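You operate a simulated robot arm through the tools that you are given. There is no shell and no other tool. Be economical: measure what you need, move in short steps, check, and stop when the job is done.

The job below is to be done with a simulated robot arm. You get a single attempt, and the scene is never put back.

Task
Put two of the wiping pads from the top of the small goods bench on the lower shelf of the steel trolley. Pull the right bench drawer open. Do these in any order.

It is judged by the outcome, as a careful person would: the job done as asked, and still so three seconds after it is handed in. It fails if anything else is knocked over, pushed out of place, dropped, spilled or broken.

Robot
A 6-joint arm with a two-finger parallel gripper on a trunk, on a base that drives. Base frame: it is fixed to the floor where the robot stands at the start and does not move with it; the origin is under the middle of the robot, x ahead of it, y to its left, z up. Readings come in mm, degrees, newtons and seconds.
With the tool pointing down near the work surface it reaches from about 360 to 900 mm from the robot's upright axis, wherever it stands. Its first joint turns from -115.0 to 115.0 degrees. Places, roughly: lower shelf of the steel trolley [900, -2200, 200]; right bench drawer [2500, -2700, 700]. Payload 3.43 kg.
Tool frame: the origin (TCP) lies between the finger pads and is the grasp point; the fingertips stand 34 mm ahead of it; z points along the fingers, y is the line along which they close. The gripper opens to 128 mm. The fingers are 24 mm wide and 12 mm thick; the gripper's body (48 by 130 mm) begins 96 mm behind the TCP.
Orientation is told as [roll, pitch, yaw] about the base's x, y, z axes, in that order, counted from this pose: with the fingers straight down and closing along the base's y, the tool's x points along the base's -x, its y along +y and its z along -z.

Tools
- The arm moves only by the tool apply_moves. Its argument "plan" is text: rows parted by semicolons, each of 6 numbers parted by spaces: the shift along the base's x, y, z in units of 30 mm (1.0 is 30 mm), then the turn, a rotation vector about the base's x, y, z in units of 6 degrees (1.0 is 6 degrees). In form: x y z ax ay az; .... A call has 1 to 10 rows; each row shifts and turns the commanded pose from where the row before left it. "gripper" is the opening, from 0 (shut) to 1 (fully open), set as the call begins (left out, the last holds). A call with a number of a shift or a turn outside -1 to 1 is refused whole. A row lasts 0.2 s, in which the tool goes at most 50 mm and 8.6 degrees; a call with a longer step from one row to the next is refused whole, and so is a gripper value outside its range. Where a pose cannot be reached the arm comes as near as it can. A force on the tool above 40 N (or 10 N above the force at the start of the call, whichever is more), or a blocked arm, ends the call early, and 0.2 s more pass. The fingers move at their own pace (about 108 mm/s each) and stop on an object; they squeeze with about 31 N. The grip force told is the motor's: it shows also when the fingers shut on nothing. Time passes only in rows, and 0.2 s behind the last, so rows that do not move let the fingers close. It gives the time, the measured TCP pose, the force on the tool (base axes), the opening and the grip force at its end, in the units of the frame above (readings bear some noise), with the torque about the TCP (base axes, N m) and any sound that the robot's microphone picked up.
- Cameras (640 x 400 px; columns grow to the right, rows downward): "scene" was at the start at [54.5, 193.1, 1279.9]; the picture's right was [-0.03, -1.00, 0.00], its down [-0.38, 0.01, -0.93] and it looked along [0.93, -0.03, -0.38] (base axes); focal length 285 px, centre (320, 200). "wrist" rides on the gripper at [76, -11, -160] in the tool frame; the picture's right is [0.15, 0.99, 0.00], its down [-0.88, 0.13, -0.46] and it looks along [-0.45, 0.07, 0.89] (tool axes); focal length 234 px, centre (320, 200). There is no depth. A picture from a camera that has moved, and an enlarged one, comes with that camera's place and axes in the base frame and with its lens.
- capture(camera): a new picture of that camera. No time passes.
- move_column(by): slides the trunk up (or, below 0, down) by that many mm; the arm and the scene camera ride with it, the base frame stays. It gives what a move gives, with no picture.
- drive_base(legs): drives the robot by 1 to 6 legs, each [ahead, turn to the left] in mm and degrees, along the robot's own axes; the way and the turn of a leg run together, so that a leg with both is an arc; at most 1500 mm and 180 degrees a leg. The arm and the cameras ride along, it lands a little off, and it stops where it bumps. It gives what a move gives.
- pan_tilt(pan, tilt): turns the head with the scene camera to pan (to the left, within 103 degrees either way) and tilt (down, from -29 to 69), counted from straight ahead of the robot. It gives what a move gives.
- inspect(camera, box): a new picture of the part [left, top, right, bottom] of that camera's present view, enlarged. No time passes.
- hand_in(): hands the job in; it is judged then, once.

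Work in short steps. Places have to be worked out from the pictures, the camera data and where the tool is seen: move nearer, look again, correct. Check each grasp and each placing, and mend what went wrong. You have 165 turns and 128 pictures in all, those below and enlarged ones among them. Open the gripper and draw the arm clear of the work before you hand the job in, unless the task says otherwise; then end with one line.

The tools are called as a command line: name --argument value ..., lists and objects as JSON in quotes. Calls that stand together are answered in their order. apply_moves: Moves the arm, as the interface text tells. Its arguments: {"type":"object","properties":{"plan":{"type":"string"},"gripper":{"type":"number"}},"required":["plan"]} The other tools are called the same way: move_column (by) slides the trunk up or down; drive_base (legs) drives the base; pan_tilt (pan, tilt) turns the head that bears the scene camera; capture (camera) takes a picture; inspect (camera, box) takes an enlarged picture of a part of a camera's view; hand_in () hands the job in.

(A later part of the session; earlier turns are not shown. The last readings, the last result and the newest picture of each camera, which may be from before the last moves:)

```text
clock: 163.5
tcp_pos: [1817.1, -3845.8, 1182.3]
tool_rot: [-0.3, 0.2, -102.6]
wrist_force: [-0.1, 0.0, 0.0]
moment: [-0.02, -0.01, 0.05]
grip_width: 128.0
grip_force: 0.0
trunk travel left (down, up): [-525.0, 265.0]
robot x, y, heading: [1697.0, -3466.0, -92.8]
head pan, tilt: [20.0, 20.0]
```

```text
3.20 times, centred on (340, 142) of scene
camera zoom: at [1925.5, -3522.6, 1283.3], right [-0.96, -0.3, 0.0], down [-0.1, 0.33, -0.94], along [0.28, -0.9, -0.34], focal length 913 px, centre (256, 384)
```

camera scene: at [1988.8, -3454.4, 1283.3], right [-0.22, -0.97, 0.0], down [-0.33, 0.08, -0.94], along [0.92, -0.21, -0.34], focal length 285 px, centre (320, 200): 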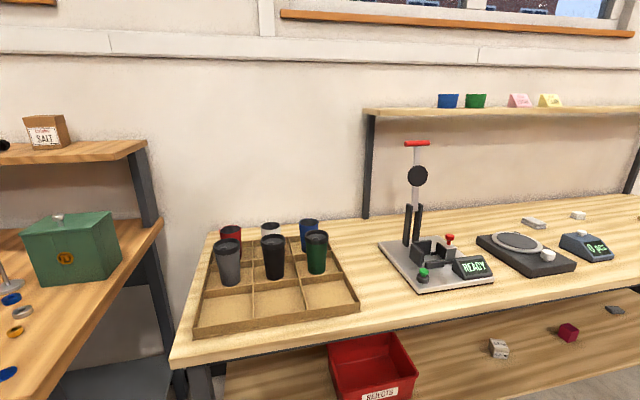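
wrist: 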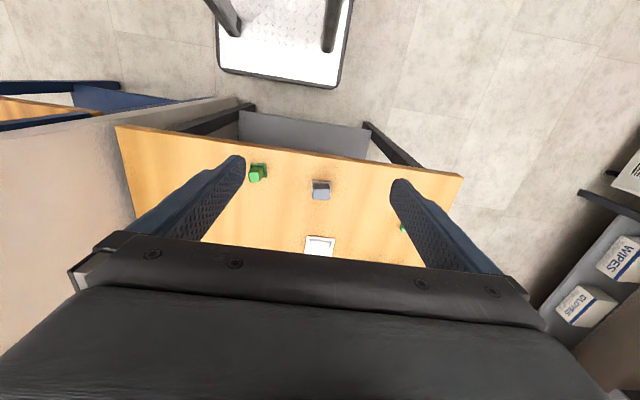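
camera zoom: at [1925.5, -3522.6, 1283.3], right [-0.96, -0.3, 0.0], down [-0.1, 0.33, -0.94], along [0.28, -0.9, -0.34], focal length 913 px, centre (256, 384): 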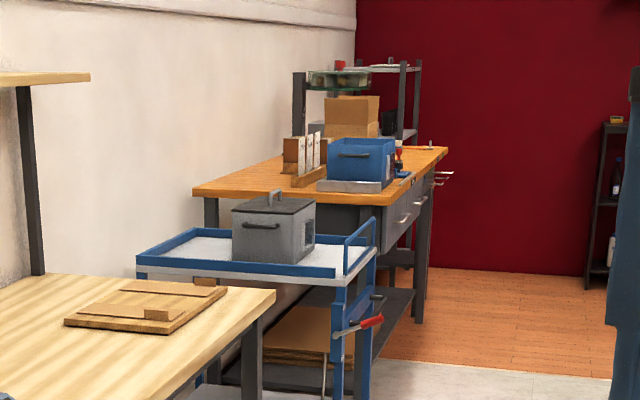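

Behind the counting scale ("0 pcs") is a stack of grey pads and a cream one — probably the wiping pads; this counting bench fits "small goods bench". I'll move in front of them and look closer.

drive_base --legs '[[1130, 0], [0, 93], [200, 0]]'

pan_tilt --pan -10 --tilt 30

capture --camera "scene"

capture --camera "wrist"

```text
clock: 174.5
tcp_pos: [2227.5, -4462.9, 1183.3]
tool_rot: [-0.2, 0.2, -8.2]
wrist_force: [0.3, -0.2, 0.5]
moment: [0.0, 0.0, -0.01]
grip_width: 127.9
grip_force: 0.0
trunk travel left (down, up): [-525.0, 265.0]
robot x, y, heading: [1856.9, -4608.6, 1.5]
head pan, tilt: [20.0, 20.0]
```

```text
clock: 175.4
tcp_pos: [2227.9, -4462.8, 1183.4]
tool_rot: [-0.2, 0.2, -8.2]
wrist_force: [0.4, 0.4, -0.3]
moment: [0.02, 0.02, 0.0]
grip_width: 127.9
grip_force: 0.1
trunk travel left (down, up): [-525.0, 265.0]
robot x, y, heading: [1854.6, -4606.9, 1.4]
head pan, tilt: [-10.0, 30.0]
```

```text
87 pictures are left
camera scene: at [1903.1, -4427.5, 1267.3], right [-0.15, -0.99, 0.0], down [-0.49, 0.07, -0.87], along [0.86, -0.13, -0.5], focal length 285 px, centre (320, 200)
```

scene: 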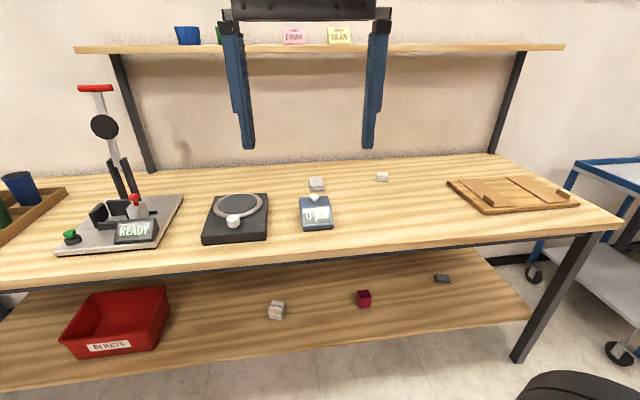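

```text
86 pictures are left
camera wrist: at [2152.5, -4461.5, 1342.7], right [0.0, 1.0, 0.0], down [0.89, 0.0, 0.45], along [0.45, 0.0, -0.89], focal length 234 px, centre (320, 200)
```

wrist: 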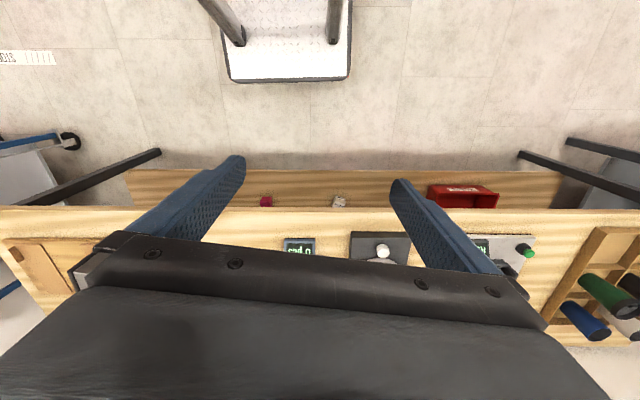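

Zoom on the two pale items and the rest.

inspect --camera "scene" --box '[280, 155, 420, 240]'

inspect --camera "scene" --box '[250, 270, 470, 330]'

```text
4.57 times, centred on (350, 198) of scene
camera zoom: at [1903.1, -4427.5, 1267.3], right [-0.15, -0.99, 0.0], down [-0.49, 0.07, -0.87], along [0.86, -0.13, -0.5], focal length 1304 px, centre (183, 211)
```

zoom: 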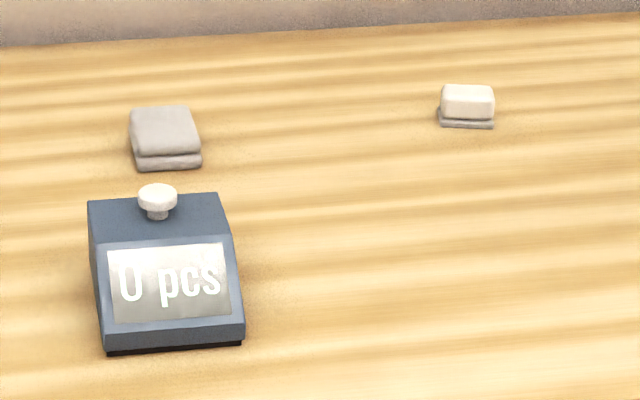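

```text
2.91 times, centred on (360, 300) of scene
camera zoom: at [1903.1, -4427.5, 1267.3], right [-0.15, -0.99, 0.0], down [-0.49, 0.07, -0.87], along [0.86, -0.13, -0.5], focal length 830 px, centre (204, -91)
```

zoom: 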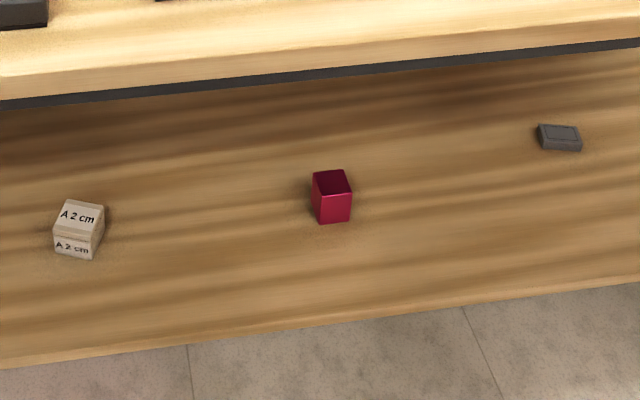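

These look like a folded cloth and an eraser, not several alike pads. I'll go back in front of the drawer bench and study its whole top.

drive_base --legs '[[-100, 0], [0, 90], [1400, 0]]'

drive_base --legs '[[450, 0], [0, -90]]'

pan_tilt --pan 0 --tilt 25

capture --camera "scene"

inspect --camera "scene" --box '[160, 100, 480, 300]'

```text
clock: 186.9
tcp_pos: [1636.2, -2831.4, 1183.5]
tool_rot: [-0.3, 0.2, 79.3]
wrist_force: [-0.4, -0.7, 0.6]
moment: [0.02, 0.04, -0.02]
grip_width: 128.2
grip_force: 0.1
trunk travel left (down, up): [-525.0, 265.0]
robot x, y, heading: [1764.3, -3209.5, 89.0]
head pan, tilt: [-10.0, 30.0]
```

```text
clock: 193.6
tcp_pos: [2156.2, -2640.2, 1182.8]
tool_rot: [-0.2, 0.2, -12.9]
wrist_force: [0.1, 0.4, 0.6]
moment: [0.01, 0.02, 0.01]
grip_width: 128.0
grip_force: 0.1
trunk travel left (down, up): [-525.0, 265.0]
robot x, y, heading: [1774.6, -2757.8, -2.9]
head pan, tilt: [-10.0, 30.0]
```

```text
clock: 194.3
tcp_pos: [2156.1, -2641.2, 1183.5]
tool_rot: [-0.2, 0.3, -12.8]
wrist_force: [-0.1, -0.6, 0.1]
moment: [0.0, 0.01, 0.02]
grip_width: 127.9
grip_force: 0.0
trunk travel left (down, up): [-525.0, 265.0]
robot x, y, heading: [1777.7, -2760.0, -3.1]
head pan, tilt: [0.0, 25.0]
```

```text
83 pictures are left
camera scene: at [1839.4, -2565.2, 1275.2], right [-0.05, -1.0, 0.0], down [-0.42, 0.02, -0.91], along [0.9, -0.05, -0.42], focal length 285 px, centre (320, 200)
```

scene: 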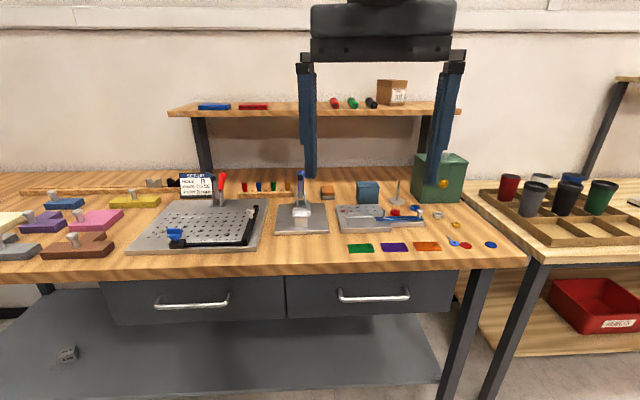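

```text
2.00 times, centred on (320, 200) of scene
camera zoom: at [1839.4, -2565.2, 1275.2], right [-0.05, -1.0, 0.0], down [-0.42, 0.02, -0.91], along [0.9, -0.05, -0.42], focal length 570 px, centre (320, 200)
```

zoom: 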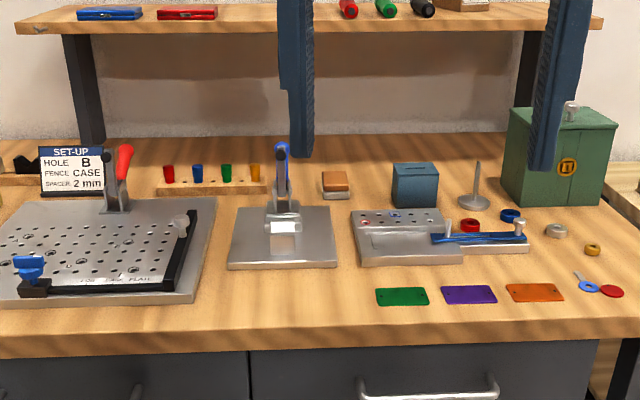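

There is a tan/orange block on a base behind the clamp. Zooming on it and other small things.

inspect --camera "scene" --box '[280, 160, 400, 235]'

inspect --camera "scene" --box '[40, 330, 120, 380]'

inspect --camera "scene" --box '[0, 160, 200, 285]'

```text
5.33 times, centred on (340, 198) of scene
camera zoom: at [1839.4, -2565.2, 1275.2], right [-0.05, -1.0, 0.0], down [-0.42, 0.02, -0.91], along [0.9, -0.05, -0.42], focal length 1521 px, centre (213, 213)
```

zoom: 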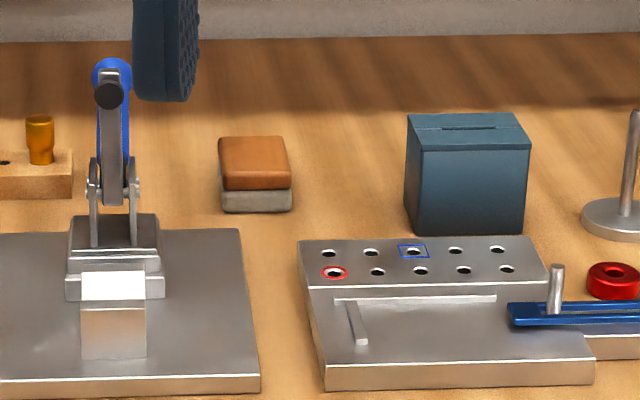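

```text
8.00 times, centred on (80, 355) of scene
camera zoom: at [1839.4, -2565.2, 1275.2], right [-0.05, -1.0, 0.0], down [-0.42, 0.02, -0.91], along [0.9, -0.05, -0.42], focal length 2282 px, centre (2240, -1040)
```

zoom: 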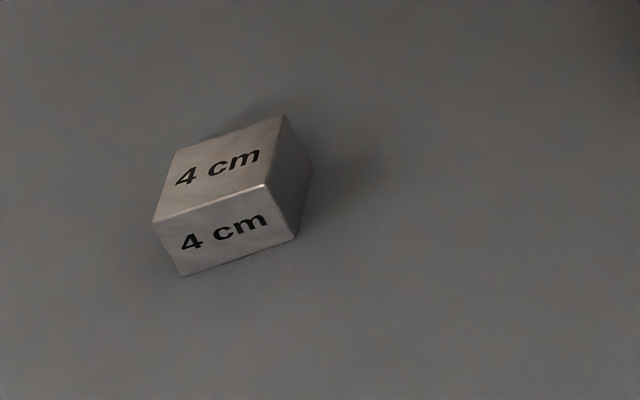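

```text
3.20 times, centred on (100, 222) of scene
camera zoom: at [1839.4, -2565.2, 1275.2], right [-0.05, -1.0, 0.0], down [-0.42, 0.02, -0.91], along [0.9, -0.05, -0.42], focal length 913 px, centre (1024, 128)
```

zoom: 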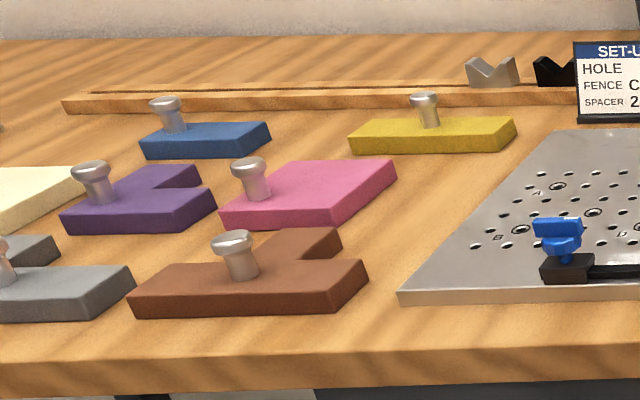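

Only one such block here. Let me look the other way (table with press, desk) — turning round in place.

drive_base --legs '[[0, 150]]'

pan_tilt --pan 40 --tilt 12

capture --camera "scene"

```text
clock: 200.8
tcp_pos: [1389.4, -2662.3, 1183.9]
tool_rot: [-0.2, 0.1, 136.1]
wrist_force: [0.8, -0.4, -0.2]
moment: [0.0, -0.01, -0.01]
grip_width: 127.8
grip_force: 0.0
trunk travel left (down, up): [-525.0, 265.0]
robot x, y, heading: [1779.8, -2756.6, 145.9]
head pan, tilt: [0.0, 25.0]
```

```text
clock: 201.9
tcp_pos: [1388.9, -2660.8, 1182.9]
tool_rot: [-0.2, 0.3, 136.1]
wrist_force: [-0.6, 0.8, 0.2]
moment: [-0.03, 0.04, 0.02]
grip_width: 127.7
grip_force: 0.1
trunk travel left (down, up): [-525.0, 265.0]
robot x, y, heading: [1775.1, -2757.0, 145.6]
head pan, tilt: [40.0, 12.0]
```

```text
78 pictures are left
camera scene: at [1608.3, -2950.6, 1296.4], right [-0.1, 0.99, 0.0], down [0.21, 0.02, -0.98], along [-0.97, -0.1, -0.21], focal length 285 px, centre (320, 200)
```

scene: 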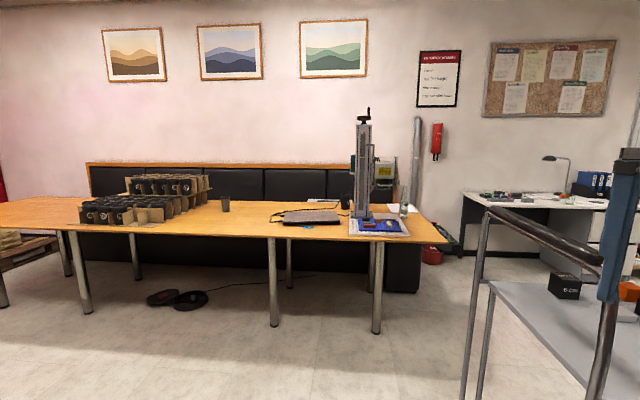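

inspect --camera "scene" --box '[270, 160, 450, 260]'

inspect --camera "scene" --box '[60, 160, 260, 260]'

```text
3.56 times, centred on (360, 210) of scene
camera zoom: at [1608.3, -2950.6, 1296.4], right [-0.1, 0.99, 0.0], down [0.21, 0.02, -0.98], along [-0.97, -0.1, -0.21], focal length 1014 px, centre (178, 164)
```

zoom: 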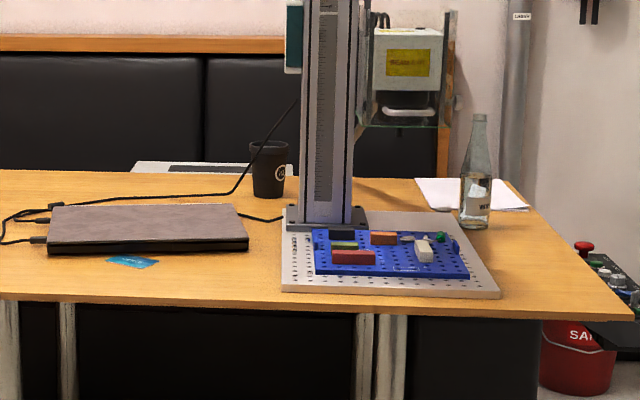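

```text
3.20 times, centred on (160, 210) of scene
camera zoom: at [1608.3, -2950.6, 1296.4], right [-0.1, 0.99, 0.0], down [0.21, 0.02, -0.98], along [-0.97, -0.1, -0.21], focal length 913 px, centre (832, 168)
```

zoom: 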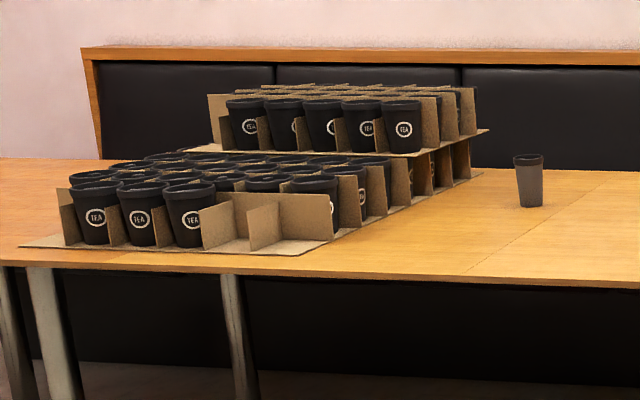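

This is an engraving shop; "small goods" (fobs, pens, cases) fits the drawer bench. I'll raise the trunk and look down on that whole bench top for pads hidden behind fixtures.

drive_base --legs '[[0, -145.6]]'

move_column --by 260

pan_tilt --pan -10 --tilt 42

capture --camera "scene"

pan_tilt --pan 35 --tilt 35

capture --camera "scene"

```text
clock: 208.4
tcp_pos: [2154.1, -2633.7, 1183.6]
tool_rot: [-0.2, 0.3, -11.6]
wrist_force: [-0.8, 0.5, 0.1]
moment: [-0.01, -0.01, 0.03]
grip_width: 128.0
grip_force: 0.0
trunk travel left (down, up): [-525.0, 265.0]
robot x, y, heading: [1777.0, -2757.6, -2.1]
head pan, tilt: [40.0, 12.0]
```

```text
clock: 211.0
tcp_pos: [2152.9, -2633.8, 1442.8]
tool_rot: [-0.1, 0.1, -11.7]
wrist_force: [0.7, 0.6, -0.2]
moment: [-0.02, 0.0, 0.03]
grip_width: 128.1
grip_force: 0.1
trunk travel left (down, up): [-785.0, 5.0]
robot x, y, heading: [1773.3, -2757.0, -1.5]
head pan, tilt: [40.0, 12.0]
```

```text
clock: 212.2
tcp_pos: [2152.8, -2632.2, 1442.6]
tool_rot: [-0.2, 0.2, -11.7]
wrist_force: [-0.5, -0.6, -0.1]
moment: [0.03, -0.02, -0.02]
grip_width: 127.8
grip_force: 0.2
trunk travel left (down, up): [-785.0, 5.0]
robot x, y, heading: [1775.2, -2759.4, -2.0]
head pan, tilt: [-10.0, 42.0]
```

```text
75 pictures are left
camera scene: at [1752.8, -2575.7, 1509.0], right [-0.2, -0.98, 0.0], down [-0.65, 0.14, -0.74], along [0.73, -0.15, -0.67], focal length 285 px, centre (320, 200)
```

scene: 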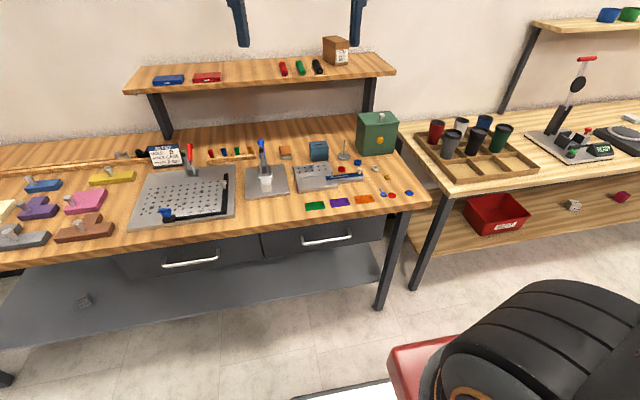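

```text
clock: 213.3
tcp_pos: [2152.7, -2633.7, 1443.6]
tool_rot: [-0.2, 0.2, -11.6]
wrist_force: [0.2, 0.6, -0.7]
moment: [0.01, 0.02, 0.01]
grip_width: 128.0
grip_force: 0.1
trunk travel left (down, up): [-785.0, 5.0]
robot x, y, heading: [1774.7, -2761.3, -1.9]
head pan, tilt: [35.0, 35.0]
```

```text
74 pictures are left
camera scene: at [1744.6, -2510.5, 1519.5], right [0.55, -0.84, 0.0], down [-0.48, -0.31, -0.82], along [0.69, 0.45, -0.57], focal length 285 px, centre (320, 200)
```

scene: 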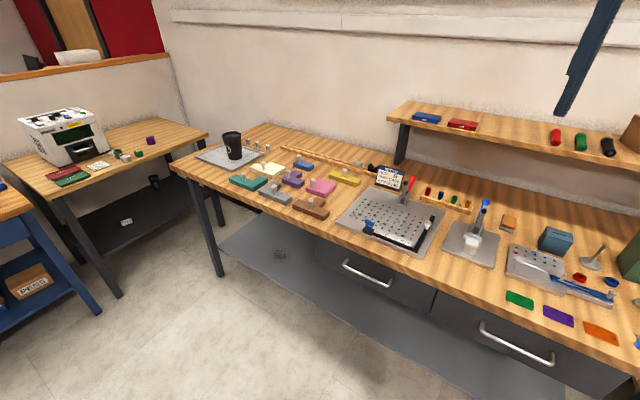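

There's a corner bench I haven't examined: round grey/green items, red/green flats. Zoom.

inspect --camera "scene" --box '[10, 90, 210, 215]'

inspect --camera "scene" --box '[30, 140, 170, 227]'

```text
3.20 times, centred on (110, 152) of scene
camera zoom: at [1744.6, -2510.5, 1519.5], right [0.55, -0.84, 0.0], down [-0.48, -0.31, -0.82], along [0.69, 0.45, -0.57], focal length 913 px, centre (992, 352)
```

zoom: 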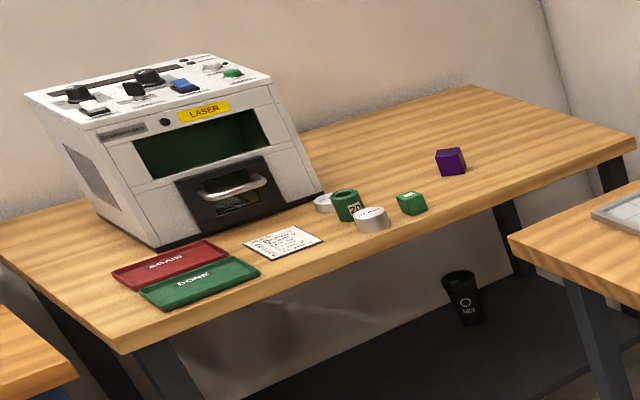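

```text
4.57 times, centred on (100, 184) of scene
camera zoom: at [1744.6, -2510.5, 1519.5], right [0.55, -0.84, 0.0], down [-0.48, -0.31, -0.82], along [0.69, 0.45, -0.57], focal length 1304 px, centre (1326, 275)
```

zoom: 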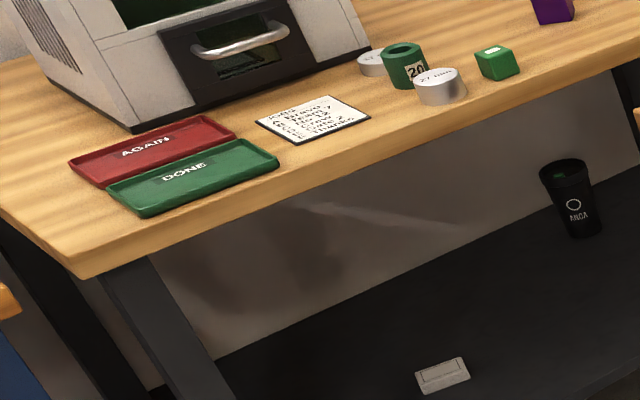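

No pads on that top. Unseen still: the far orange bench (y≈-7000). I'll drive down the aisle and look.

drive_base --legs '[[0, -89], [1400, 0], [1400, 0]]'

pan_tilt --pan 25 --tilt 25

capture --camera "scene"

inspect --camera "scene" --box '[160, 60, 400, 210]'

```text
clock: 230.6
tcp_pos: [1705.6, -5912.0, 1443.0]
tool_rot: [-0.2, 0.3, -103.5]
wrist_force: [-0.3, -0.8, 0.0]
moment: [0.0, -0.01, 0.01]
grip_width: 127.6
grip_force: 0.0
trunk travel left (down, up): [-785.0, 5.0]
robot x, y, heading: [1593.6, -5533.5, -93.8]
head pan, tilt: [35.0, 35.0]
```

```text
clock: 231.4
tcp_pos: [1705.7, -5913.0, 1442.5]
tool_rot: [-0.2, 0.1, -103.6]
wrist_force: [-0.3, -0.3, 0.3]
moment: [0.0, 0.01, 0.02]
grip_width: 127.9
grip_force: 0.1
trunk travel left (down, up): [-785.0, 5.0]
robot x, y, heading: [1592.1, -5531.3, -93.7]
head pan, tilt: [25.0, 25.0]
```

```text
71 pictures are left
camera scene: at [1830.8, -5516.0, 1535.2], right [-0.93, -0.36, 0.0], down [-0.15, 0.39, -0.91], along [0.33, -0.84, -0.42], focal length 285 px, centre (320, 200)
```

scene: 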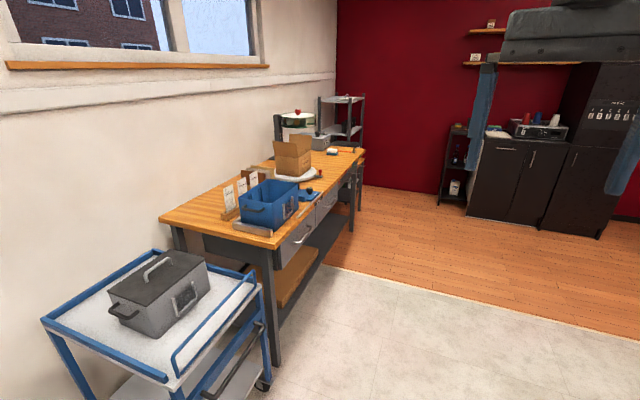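

```text
2.67 times, centred on (280, 135) of scene
camera zoom: at [1830.8, -5516.0, 1535.2], right [-0.93, -0.36, 0.0], down [-0.15, 0.39, -0.91], along [0.33, -0.84, -0.42], focal length 761 px, centre (427, 373)
```

zoom: 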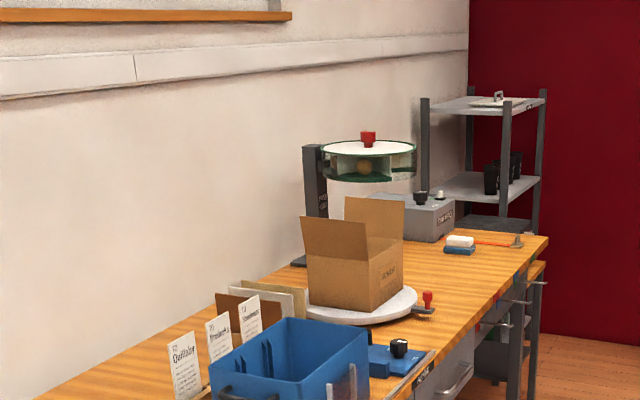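

Packing bench — also one white/blue block on it. So every bench has a single pad-like block, while the start bench has three (red, green, grey): that's the likely "small goods bench". First the drawer, which is on the way; I'll drive back to it.

drive_base --legs '[[0, -178.3], [1300, 0]]'

move_column --by -400

```text
clock: 245.2
tcp_pos: [1541.2, -3844.8, 1442.5]
tool_rot: [-0.2, 0.1, 77.4]
wrist_force: [-0.2, -0.3, 0.4]
moment: [0.0, 0.0, 0.0]
grip_width: 128.3
grip_force: 0.0
trunk travel left (down, up): [-785.0, 5.0]
robot x, y, heading: [1660.0, -4226.1, 87.3]
head pan, tilt: [25.0, 25.0]
```

```text
clock: 249.1
tcp_pos: [1542.9, -3807.3, 1043.7]
tool_rot: [-0.2, 0.2, 77.4]
wrist_force: [-0.3, 0.3, -0.4]
moment: [0.0, 0.0, 0.04]
grip_width: 127.9
grip_force: 0.1
trunk travel left (down, up): [-385.0, 405.0]
robot x, y, heading: [1658.8, -4225.8, 87.2]
head pan, tilt: [25.0, 25.0]
```

Continue to the drawer.

drive_base --legs '[[1340, 0], [0, -87.5]]'

pan_tilt --pan -5 --tilt 30

capture --camera "scene"

```text
clock: 259.6
tcp_pos: [2199.3, -2756.1, 1043.7]
tool_rot: [-0.2, 0.3, -13.7]
wrist_force: [-0.3, -0.2, 0.2]
moment: [0.02, -0.03, 0.0]
grip_width: 128.0
grip_force: 0.1
trunk travel left (down, up): [-385.0, 405.0]
robot x, y, heading: [1776.4, -2863.7, -3.6]
head pan, tilt: [25.0, 25.0]
```

```text
clock: 260.5
tcp_pos: [2198.4, -2757.0, 1043.0]
tool_rot: [-0.3, 0.4, -13.7]
wrist_force: [0.1, -0.8, -0.3]
moment: [0.0, 0.0, 0.04]
grip_width: 127.9
grip_force: 0.1
trunk travel left (down, up): [-385.0, 405.0]
robot x, y, heading: [1780.4, -2867.5, -3.9]
head pan, tilt: [-5.0, 30.0]
```

```text
69 pictures are left
camera scene: at [1881.5, -2683.2, 1127.3], right [-0.15, -0.99, 0.0], down [-0.49, 0.08, -0.87], along [0.86, -0.13, -0.5], focal length 285 px, centre (320, 200)
```

scene: 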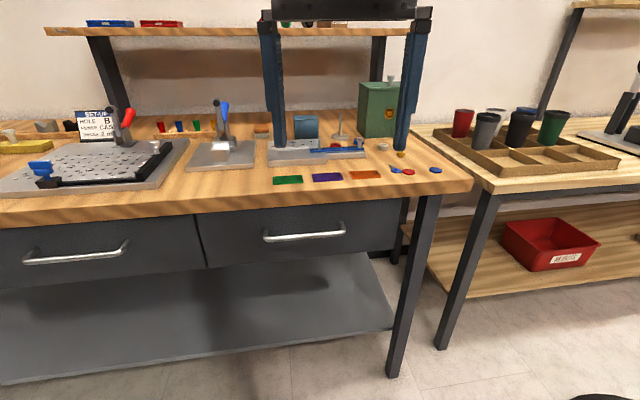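

The right drawer's handle is clearly seen just below the bench edge. I'll first square the tool's yaw and pitch it to point forward (+x), moving forward while high.

apply_moves --plan "0.5 0 0 0 0 0.76; 0.5 0 0 0 0 0.76; 0.5 0 0 0 0 0.76; 0.5 0 0 0 -1 0; 0.5 0 0 0 -1 0; 0.5 0 0 0 -1 0; 0.5 0 0 0 -1 0; 0.5 0 0 0 -1 0; 0 0 0 0 -1 0; 0 0 0 0 -1 0"

apply_moves --plan "0 0 0 0 -1 0; 0 0 0 0 -1 0; 0 0 0 0 -1 0; 0 0 0 0 -1 0; 0 0 0 0 -1 0; 0 0 0 0 -1 0; 0 0 0 0 -1 0; 0 0 0 0 -1 0"

```text
clock: 262.7
tcp_pos: [2356.9, -2740.0, 1038.4]
tool_rot: [-0.3, -41.8, -0.1]
wrist_force: [0.5, -0.7, -0.1]
moment: [0.02, 0.01, 0.02]
grip_width: 128.0
grip_force: 0.0
out of reach, approached as far as the arm can: row 8, 9, 10
trunk travel left (down, up): [-385.0, 405.0]
robot x, y, heading: [1778.7, -2863.1, -4.0]
head pan, tilt: [-5.0, 30.0]
```

```text
clock: 264.5
tcp_pos: [2384.1, -2726.5, 1032.1]
tool_rot: [-5.8, -89.8, 5.7]
wrist_force: [-0.2, -0.6, 1.2]
moment: [0.02, 0.03, 0.03]
grip_width: 128.1
grip_force: 0.1
out of reach, approached as far as the arm can: row 1, 2, 3
trunk travel left (down, up): [-385.0, 405.0]
robot x, y, heading: [1778.5, -2861.8, -4.0]
head pan, tilt: [-5.0, 30.0]
```

Now roll 90° about x so the fingers close vertically.

apply_moves --plan "0 0 0 1 0 0; 0 0 0 1 0 0; 0 0 0 1 0 0; 0 0 0 1 0 0; 0 0 0 1 0 0; 0 0 0 1 0 0; 0 0 0 1 0 0; 0 0 0 1 0 0; 0 0 0 1 0 0; 0 0 0 1 0 0"

apply_moves --plan "0 0 0 1 0 0; 0 0 0 1 0 0; 0 0 0 1 0 0; 0 0 0 1 0 0; 0 0 0 1 0 0; 0 0 0 0 0 0"

capture --camera "wrist"

capture --camera "scene"

```text
clock: 266.7
tcp_pos: [2353.5, -2633.8, 1178.9]
tool_rot: [88.3, -30.9, -89.5]
wrist_force: [0.3, -0.3, 0.9]
moment: [-0.02, 0.0, 0.04]
grip_width: 128.2
grip_force: 0.1
out of reach, approached as far as the arm can: row 4, 5, 6, 7, 8, 9, 10
trunk travel left (down, up): [-385.0, 405.0]
robot x, y, heading: [1777.6, -2859.9, -4.1]
head pan, tilt: [-5.0, 30.0]
```

```text
clock: 268.1
tcp_pos: [2353.3, -2623.9, 1345.0]
tool_rot: [88.3, -0.9, -89.5]
wrist_force: [-0.2, -0.3, -0.3]
moment: [0.01, -0.01, -0.03]
grip_width: 127.8
grip_force: 0.0
out of reach, approached as far as the arm can: row 1, 2, 3, 4, 5
trunk travel left (down, up): [-385.0, 405.0]
robot x, y, heading: [1777.2, -2865.6, -4.3]
head pan, tilt: [-5.0, 30.0]
```

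```text
68 pictures are left
camera wrist: at [2194.8, -2548.4, 1337.0], right [0.03, 0.16, 0.99], down [-0.44, -0.88, 0.16], along [0.9, -0.44, 0.05], focal length 234 px, centre (320, 200)
```

wrist: 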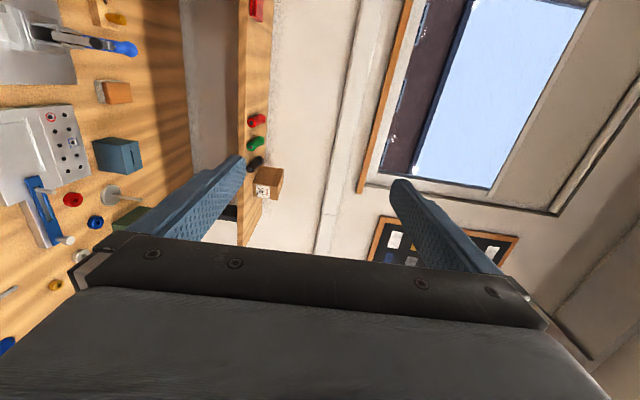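

```text
67 pictures are left
camera scene: at [1881.5, -2683.3, 1127.3], right [-0.15, -0.99, 0.0], down [-0.49, 0.08, -0.87], along [0.86, -0.13, -0.5], focal length 285 px, centre (320, 200)
```

scene: 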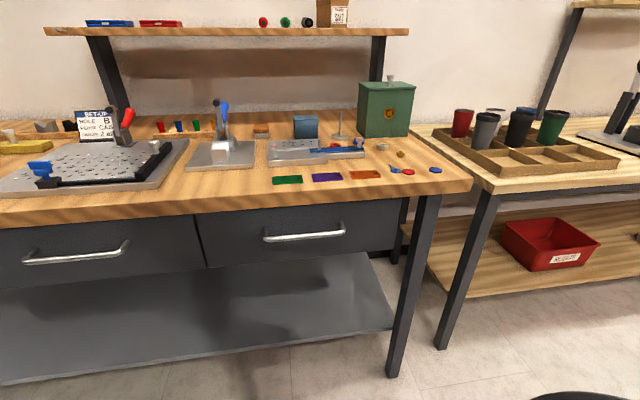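

Orientation is right, but the arm rose to z=1345. I'll test moving down from here to see whether it can follow.

apply_moves --plan "0 0 -1 0 0 0; 0 0 -1 0 0 0; 0 0 -1 0 0 0; 0 0 -1 0 0 0"

```text
clock: 269.1
tcp_pos: [2355.6, -2623.4, 1344.8]
tool_rot: [88.3, -0.8, -89.5]
wrist_force: [0.3, 0.1, 0.2]
moment: [-0.01, -0.01, -0.04]
grip_width: 127.9
grip_force: 0.1
out of reach, approached as far as the arm can: row 1, 2, 3, 4
trunk travel left (down, up): [-385.0, 405.0]
robot x, y, heading: [1779.3, -2863.2, -3.8]
head pan, tilt: [-5.0, 30.0]
```

Stuck in a bad branch. I'll roll back and then try rolling the other way.

apply_moves --plan "0 0 1 -1 0 0; 0 0 1 -1 0 0; 0 0 1 -1 0 0; 0 0 1 -1 0 0; 0 0 0 -1 0 0; 0 0 0 -1 0 0; 0 0 0 -1 0 0; 0 0 0 -1 0 0; 0 0 0 -1 0 0; 0 0 0 -1 0 0"

apply_moves --plan "0 0 0 -1 0 0; 0 0 0 -1 0 0; 0 0 0 -1 0 0; 0 0 0 -1 0 0; 0 0 0 -1 0 0; 0 0 0 -1 0 0; 0 0 0 -1 0 0; 0 0 0 -1 0 0; 0 0 0 -1 0 0; 0 0 0 -1 0 0"

apply_moves --plan "0 0 0 -1 0 0; 0 0 0 -1 0 0; 0 0 0 -1 0 0; 0 0 0 -1 0 0; 0 0 0 -1 0 0; 0 0 0 -1 0 0; 0 0 0 -1 0 0; 0 0 0 -1 0 0; 0 0 0 -1 0 0; 0 0 0 -1 0 0"

```text
clock: 271.3
tcp_pos: [2354.4, -2622.4, 1462.9]
tool_rot: [89.3, -60.0, -89.4]
wrist_force: [0.3, -0.4, 0.1]
moment: [0.01, 0.01, -0.01]
grip_width: 127.9
grip_force: 0.0
trunk travel left (down, up): [-385.0, 405.0]
robot x, y, heading: [1780.2, -2865.1, -3.9]
head pan, tilt: [-5.0, 30.0]
```

```text
clock: 273.5
tcp_pos: [2351.9, -2620.7, 1462.6]
tool_rot: [-89.8, -59.9, 89.4]
wrist_force: [0.1, 0.1, 0.7]
moment: [-0.01, -0.02, 0.0]
grip_width: 128.2
grip_force: 0.0
trunk travel left (down, up): [-385.0, 405.0]
robot x, y, heading: [1778.1, -2867.5, -3.8]
head pan, tilt: [-5.0, 30.0]
```

```text
clock: 275.7
tcp_pos: [2353.8, -2622.3, 1462.2]
tool_rot: [-90.4, 0.1, 89.8]
wrist_force: [-0.5, 0.0, 0.0]
moment: [0.0, 0.0, -0.02]
grip_width: 128.0
grip_force: 0.0
trunk travel left (down, up): [-385.0, 405.0]
robot x, y, heading: [1778.8, -2863.9, -3.7]
head pan, tilt: [-5.0, 30.0]
```

The other roll works. Now test going down with the arm.

apply_moves --plan "0 0 -1 0 0 0; 0 0 -1 0 0 0; 0 0 -1 0 0 0; 0 0 -1 0 0 0; 0 0 -1 0 0 0; 0 0 -1 0 0 0; 0 0 -1 0 0 0; 0 0 -1 0 0 0; 0 0 -1 0 0 0; 0 0 -1 0 0 0"

```text
clock: 277.9
tcp_pos: [2354.1, -2621.8, 1161.9]
tool_rot: [-90.3, -0.1, 89.8]
wrist_force: [-0.6, 0.6, -0.1]
moment: [-0.02, -0.03, 0.02]
grip_width: 128.1
grip_force: 0.0
trunk travel left (down, up): [-385.0, 405.0]
robot x, y, heading: [1776.6, -2863.5, -4.0]
head pan, tilt: [-5.0, 30.0]
```

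Works. I'll pull back 150 mm, align y to about -2735, then lower the trunk.

apply_moves --plan "-1 -0.8 0 0 0 0; -1 -0.8 0 0 0 0; -1 -0.8 0 0 0 0; -1 -0.8 0 0 0 0; -1 -0.7 0 0 0 0; 0 0 0 0 0 0"

move_column --by -360

capture --camera "scene"

capture --camera "wrist"

```text
clock: 279.3
tcp_pos: [2301.4, -2621.4, 1121.2]
tool_rot: [-90.3, 0.1, 89.6]
wrist_force: [-0.4, -0.4, 0.4]
moment: [-0.06, -0.01, -0.04]
grip_width: 127.8
grip_force: 0.1
out of reach, approached as far as the arm can: row 1, 2, 3, 4, 5
trunk travel left (down, up): [-385.0, 405.0]
robot x, y, heading: [1780.4, -2866.2, -3.9]
head pan, tilt: [-5.0, 30.0]
```

```text
clock: 281.3
tcp_pos: [2351.7, -2623.2, 927.1]
tool_rot: [-91.4, -0.5, 89.7]
wrist_force: [-5.1, -2.7, 26.2]
moment: [-0.44, -0.38, -0.1]
grip_width: 113.2
grip_force: 0.0
trunk travel left (down, up): [-183.0, 607.0]
robot x, y, heading: [1772.0, -2864.9, -3.9]
head pan, tilt: [-5.0, 30.0]
stopped: the force on the tool passed its limit at 58 N (the readings are from after the stop); the commanded pose is now the measured one
```

```text
66 pictures are left
camera scene: at [1936.5, -2687.2, 925.1], right [-0.15, -0.99, 0.0], down [-0.49, 0.08, -0.87], along [0.86, -0.13, -0.5], focal length 285 px, centre (320, 200)
```

scene: 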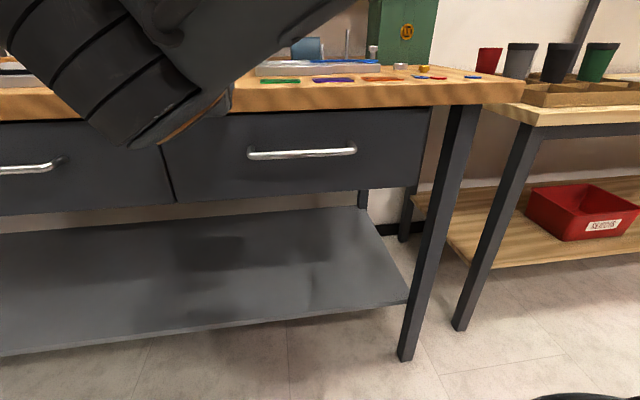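

```text
65 pictures are left
camera wrist: at [2191.9, -2696.9, 933.4], right [0.02, -0.14, -0.99], down [-0.45, 0.89, -0.13], along [0.9, 0.44, -0.04], focal length 234 px, centre (320, 200)
```

wrist: 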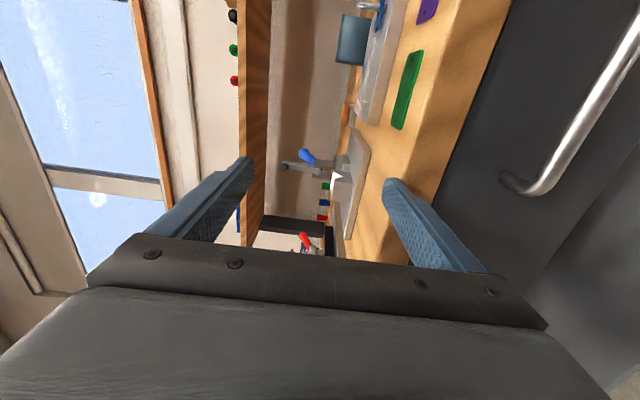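

The lower finger touched the bench edge (so the top is at z≈850); nothing moved. I raise the trunk, then back the base by 150 mm.

move_column --by 60

drive_base --legs '[[-150, 0]]'

capture --camera "wrist"

```text
clock: 282.3
tcp_pos: [2353.0, -2622.9, 983.3]
tool_rot: [-90.9, -0.2, 89.6]
wrist_force: [-1.2, -0.9, -0.8]
moment: [0.01, -0.02, 0.03]
grip_width: 127.7
grip_force: 0.0
trunk travel left (down, up): [-243.0, 547.0]
robot x, y, heading: [1778.0, -2865.2, -3.7]
head pan, tilt: [-5.0, 30.0]
```

```text
clock: 283.7
tcp_pos: [2200.5, -2611.8, 983.2]
tool_rot: [-90.9, -0.3, 89.7]
wrist_force: [1.0, -0.3, 0.4]
moment: [-0.01, 0.0, 0.02]
grip_width: 127.8
grip_force: 0.1
trunk travel left (down, up): [-243.0, 547.0]
robot x, y, heading: [1624.1, -2852.3, -3.6]
head pan, tilt: [-5.0, 30.0]
```

```text
64 pictures are left
camera wrist: at [2041.9, -2686.2, 991.1], right [0.02, -0.14, -0.99], down [-0.45, 0.88, -0.13], along [0.89, 0.45, -0.05], focal length 234 px, centre (320, 200)
```

wrist: 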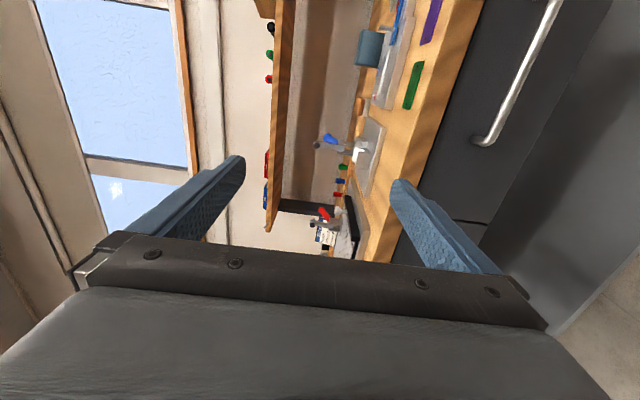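

Handle bar triangulates to x≈2349, y centre≈-2723, z≈775; bench slab spans z≈818–850 with its front at x≈2335. I'll shift y by −110 and lower the trunk 205 mm in front of the bench, gripper ahead partly closed.

apply_moves --plan "0 -0.92 0 0 0 0; 0 -0.92 0 0 0 0; 0 -0.92 0 0 0 0; 0 -0.92 0 0 0 0; 0 0 0 0 0 0" --gripper 0.3

```text
clock: 284.9
tcp_pos: [2241.7, -2674.3, 954.0]
tool_rot: [-90.9, -0.3, 89.6]
wrist_force: [0.6, 0.4, 0.1]
moment: [-0.01, 0.01, -0.01]
grip_width: 38.3
grip_force: 0.2
out of reach, approached as far as the arm can: row 1, 2, 3, 4
trunk travel left (down, up): [-243.0, 547.0]
robot x, y, heading: [1629.5, -2855.2, -3.6]
head pan, tilt: [-5.0, 30.0]
```

The arm is too folded to shift sideways, so I'll turn the base by −4° to bring the gripper to y≈-2717, then lower.

drive_base --legs '[[0, -4]]'

move_column --by -120

capture --camera "wrist"

capture --camera "scene"

```text
clock: 285.8
tcp_pos: [2253.3, -2719.4, 955.1]
tool_rot: [-91.0, -0.3, 85.6]
wrist_force: [0.0, 0.0, -0.4]
moment: [-0.01, -0.06, -0.03]
grip_width: 38.4
grip_force: 0.1
trunk travel left (down, up): [-243.0, 547.0]
robot x, y, heading: [1627.3, -2852.0, -8.0]
head pan, tilt: [-5.0, 30.0]
```

```text
clock: 287.2
tcp_pos: [2284.9, -2722.1, 833.7]
tool_rot: [-91.2, -0.3, 85.4]
wrist_force: [-0.1, -0.1, -0.4]
moment: [-0.03, -0.02, 0.03]
grip_width: 38.4
grip_force: 0.1
trunk travel left (down, up): [-123.0, 667.0]
robot x, y, heading: [1627.9, -2854.4, -7.6]
head pan, tilt: [-5.0, 30.0]
```

```text
63 pictures are left
camera wrist: at [2120.0, -2784.2, 841.1], right [0.01, -0.14, -0.99], down [-0.38, 0.91, -0.14], along [0.92, 0.38, -0.05], focal length 234 px, centre (320, 200)
```

wrist: 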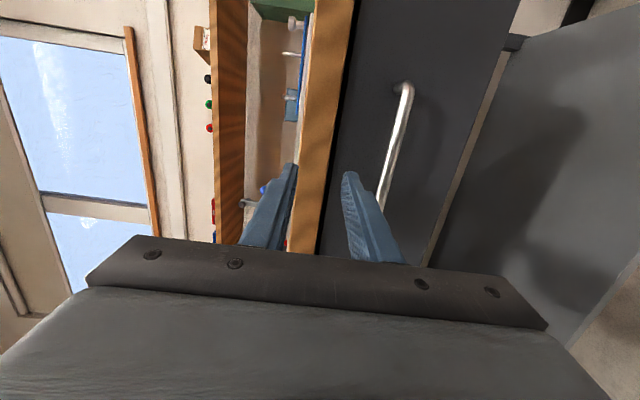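

```text
62 pictures are left
camera scene: at [1815.0, -2690.6, 865.5], right [-0.22, -0.97, 0.0], down [-0.49, 0.11, -0.87], along [0.84, -0.19, -0.5], focal length 285 px, centre (320, 200)
```

scene: 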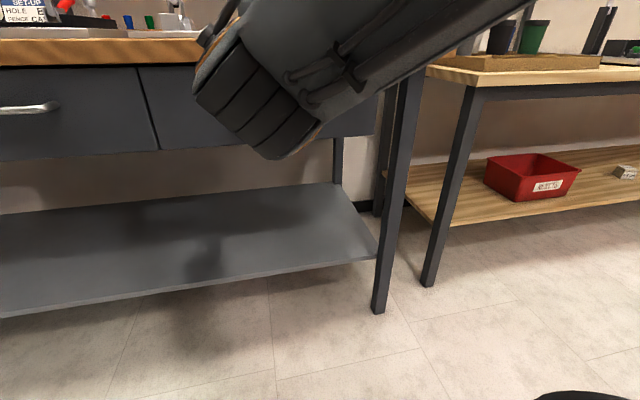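

Handle right end computes to (2349,-2806,770), consistent. Back up 40 mm and lower 62 more.

drive_base --legs '[[-40, 0]]'

move_column --by -62

capture --camera "wrist"

```text
clock: 288.1
tcp_pos: [2244.8, -2715.7, 834.4]
tool_rot: [-91.3, -0.4, 85.5]
wrist_force: [0.4, 0.9, 0.4]
moment: [-0.02, 0.03, 0.0]
grip_width: 38.3
grip_force: 0.1
trunk travel left (down, up): [-123.0, 667.0]
robot x, y, heading: [1589.4, -2848.9, -7.8]
head pan, tilt: [-5.0, 30.0]
```

```text
clock: 289.1
tcp_pos: [2260.7, -2716.3, 771.6]
tool_rot: [-91.1, -0.3, 85.3]
wrist_force: [0.5, -0.8, -1.2]
moment: [0.03, -0.01, 0.01]
grip_width: 38.2
grip_force: 0.1
trunk travel left (down, up): [-61.0, 729.0]
robot x, y, heading: [1588.8, -2850.2, -7.9]
head pan, tilt: [-5.0, 30.0]
```

```text
61 pictures are left
camera wrist: at [2095.7, -2779.1, 778.4], right [0.01, -0.14, -0.99], down [-0.38, 0.92, -0.14], along [0.93, 0.38, -0.05], focal length 234 px, centre (320, 200)
```

wrist: 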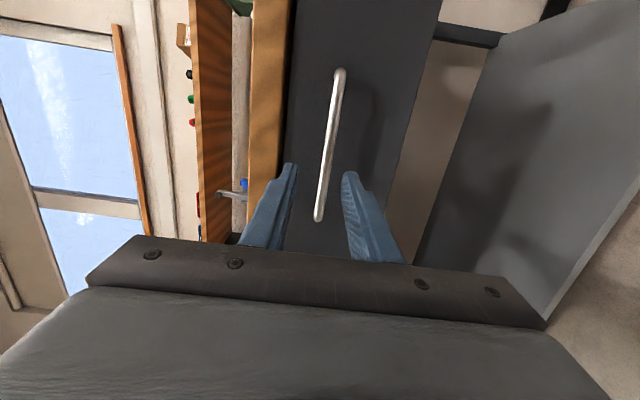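

The bar sits between the fingers; z≈765. Advance 75 mm with a 5 mm lower correction.

apply_moves --plan "0.5 0 -0.15 0 0 0; 0.5 0 0 0 0 0; 0.5 0 0 0 0 0; 0.5 0 0 0 0 0; 0.4 0 0 0 0 0; 0 0 0 0 0 0"

capture --camera "wrist"

```text
clock: 290.6
tcp_pos: [2330.7, -2717.8, 766.7]
tool_rot: [-91.2, -0.3, 85.3]
wrist_force: [-0.3, -0.1, 0.0]
moment: [0.04, 0.02, -0.02]
grip_width: 38.8
grip_force: 0.1
trunk travel left (down, up): [-61.0, 729.0]
robot x, y, heading: [1590.6, -2851.1, -7.7]
head pan, tilt: [-5.0, 30.0]
```

```text
60 pictures are left
camera wrist: at [2165.7, -2779.5, 773.5], right [0.01, -0.14, -0.99], down [-0.38, 0.92, -0.14], along [0.93, 0.38, -0.05], focal length 234 px, centre (320, 200)
```

wrist: 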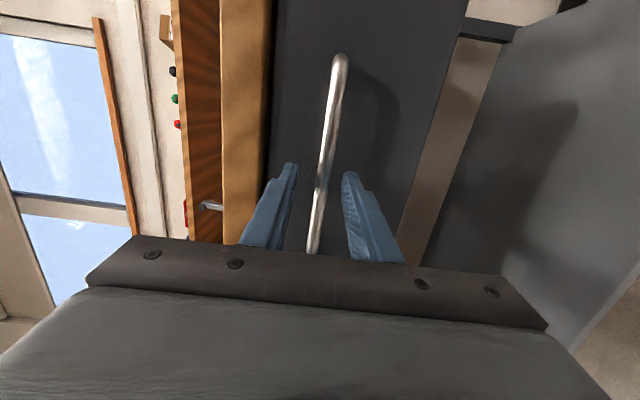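

Close on the bar and check the width.

apply_moves --plan "0 0 0 0 0 0; 0 0 0 0 0 0; 0 0 0 0 0 0" --gripper 0

```text
clock: 291.4
tcp_pos: [2330.1, -2717.8, 764.8]
tool_rot: [-91.0, -0.2, 85.4]
wrist_force: [-1.7, -1.3, -15.5]
moment: [-0.14, 0.37, -0.04]
grip_width: 11.8
grip_force: 45.3
trunk travel left (down, up): [-61.0, 729.0]
robot x, y, heading: [1587.9, -2853.9, -7.7]
head pan, tilt: [-5.0, 30.0]
```

Firm grip (11.8 mm). Pull with the arm 60 mm first.

apply_moves --plan "-0.5 0 0 0 0 0; -0.5 0 0 0 0 0; -0.5 0 0 0 0 0; -0.5 0 0 0 0 0; 0 0 0 0 0 0"

pan_tilt --pan 103 --tilt 45

capture --camera "scene"

```text
clock: 292.6
tcp_pos: [2270.7, -2717.7, 765.3]
tool_rot: [-91.1, -0.2, 85.3]
wrist_force: [1.6, -4.6, -33.1]
moment: [-0.08, 0.84, 0.04]
grip_width: 11.6
grip_force: 45.2
trunk travel left (down, up): [-61.0, 729.0]
robot x, y, heading: [1590.7, -2852.0, -7.8]
head pan, tilt: [-5.0, 30.0]
```

```text
clock: 294.4
tcp_pos: [2270.2, -2717.5, 764.8]
tool_rot: [-91.1, -0.3, 85.3]
wrist_force: [1.0, -11.5, -33.4]
moment: [-0.03, 0.81, -0.5]
grip_width: 11.6
grip_force: 45.0
trunk travel left (down, up): [-61.0, 729.0]
robot x, y, heading: [1585.9, -2852.8, -7.9]
head pan, tilt: [103.0, 45.0]
```

```text
59 pictures are left
camera scene: at [1697.6, -2586.5, 780.8], right [1.0, 0.09, 0.0], down [0.06, -0.7, -0.71], along [-0.06, 0.7, -0.71], focal length 285 px, centre (320, 200)
```

scene: 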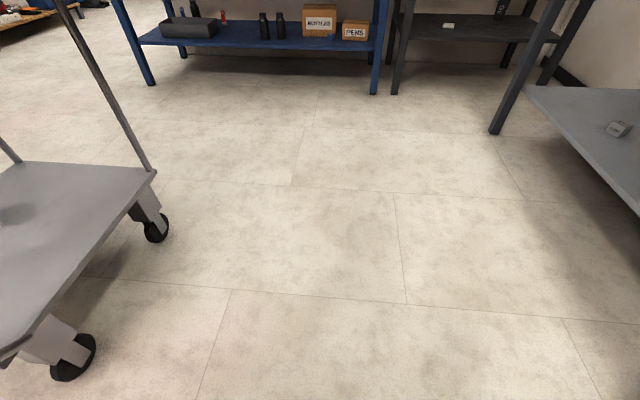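

The drawer moves with the gripper (60 mm). Trolley occupies x<1110, y>-2500, so backing up 130 mm is clear; pull with the base.

drive_base --legs '[[-70, 0], [-70, 0]]'

capture --camera "wrist"

```text
clock: 295.3
tcp_pos: [2234.2, -2715.1, 763.7]
tool_rot: [-90.9, -0.2, 84.9]
wrist_force: [0.7, -0.5, -0.2]
moment: [-0.11, 0.01, 0.21]
grip_width: 11.7
grip_force: 45.1
trunk travel left (down, up): [-61.0, 729.0]
robot x, y, heading: [1553.4, -2842.1, -8.3]
head pan, tilt: [103.0, 45.0]
stopped in leg 1: the force on the tool passed its limit at 47 N (the readings are from after the stop); the commanded pose is now the measured one
```

```text
58 pictures are left
camera wrist: at [2070.0, -2776.9, 772.2], right [0.0, -0.14, -0.99], down [-0.37, 0.92, -0.14], along [0.93, 0.37, -0.05], focal length 234 px, centre (320, 200)
```

wrist: 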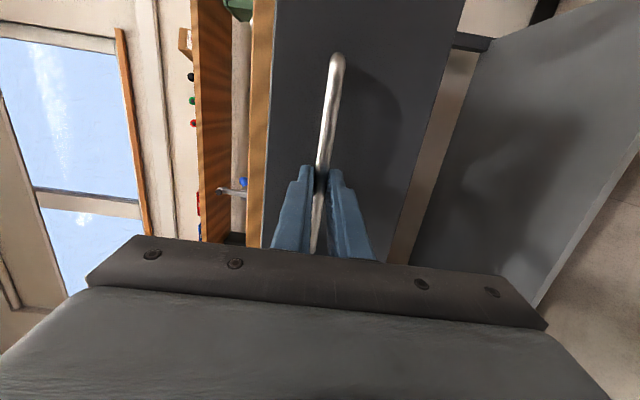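

Drive jerks exceed the force limit, so I'll use smaller legs.

drive_base --legs '[[-20, 0], [-20, 0], [-20, 0], [-20, 0], [-20, 0], [-20, 0]]'

```text
clock: 298.1
tcp_pos: [2115.9, -2699.5, 764.9]
tool_rot: [-91.1, -0.2, 84.9]
wrist_force: [-0.6, -25.0, -2.7]
moment: [-0.15, 0.08, -1.28]
grip_width: 11.8
grip_force: 44.8
trunk travel left (down, up): [-61.0, 729.0]
robot x, y, heading: [1433.0, -2828.9, -7.8]
head pan, tilt: [103.0, 45.0]
```

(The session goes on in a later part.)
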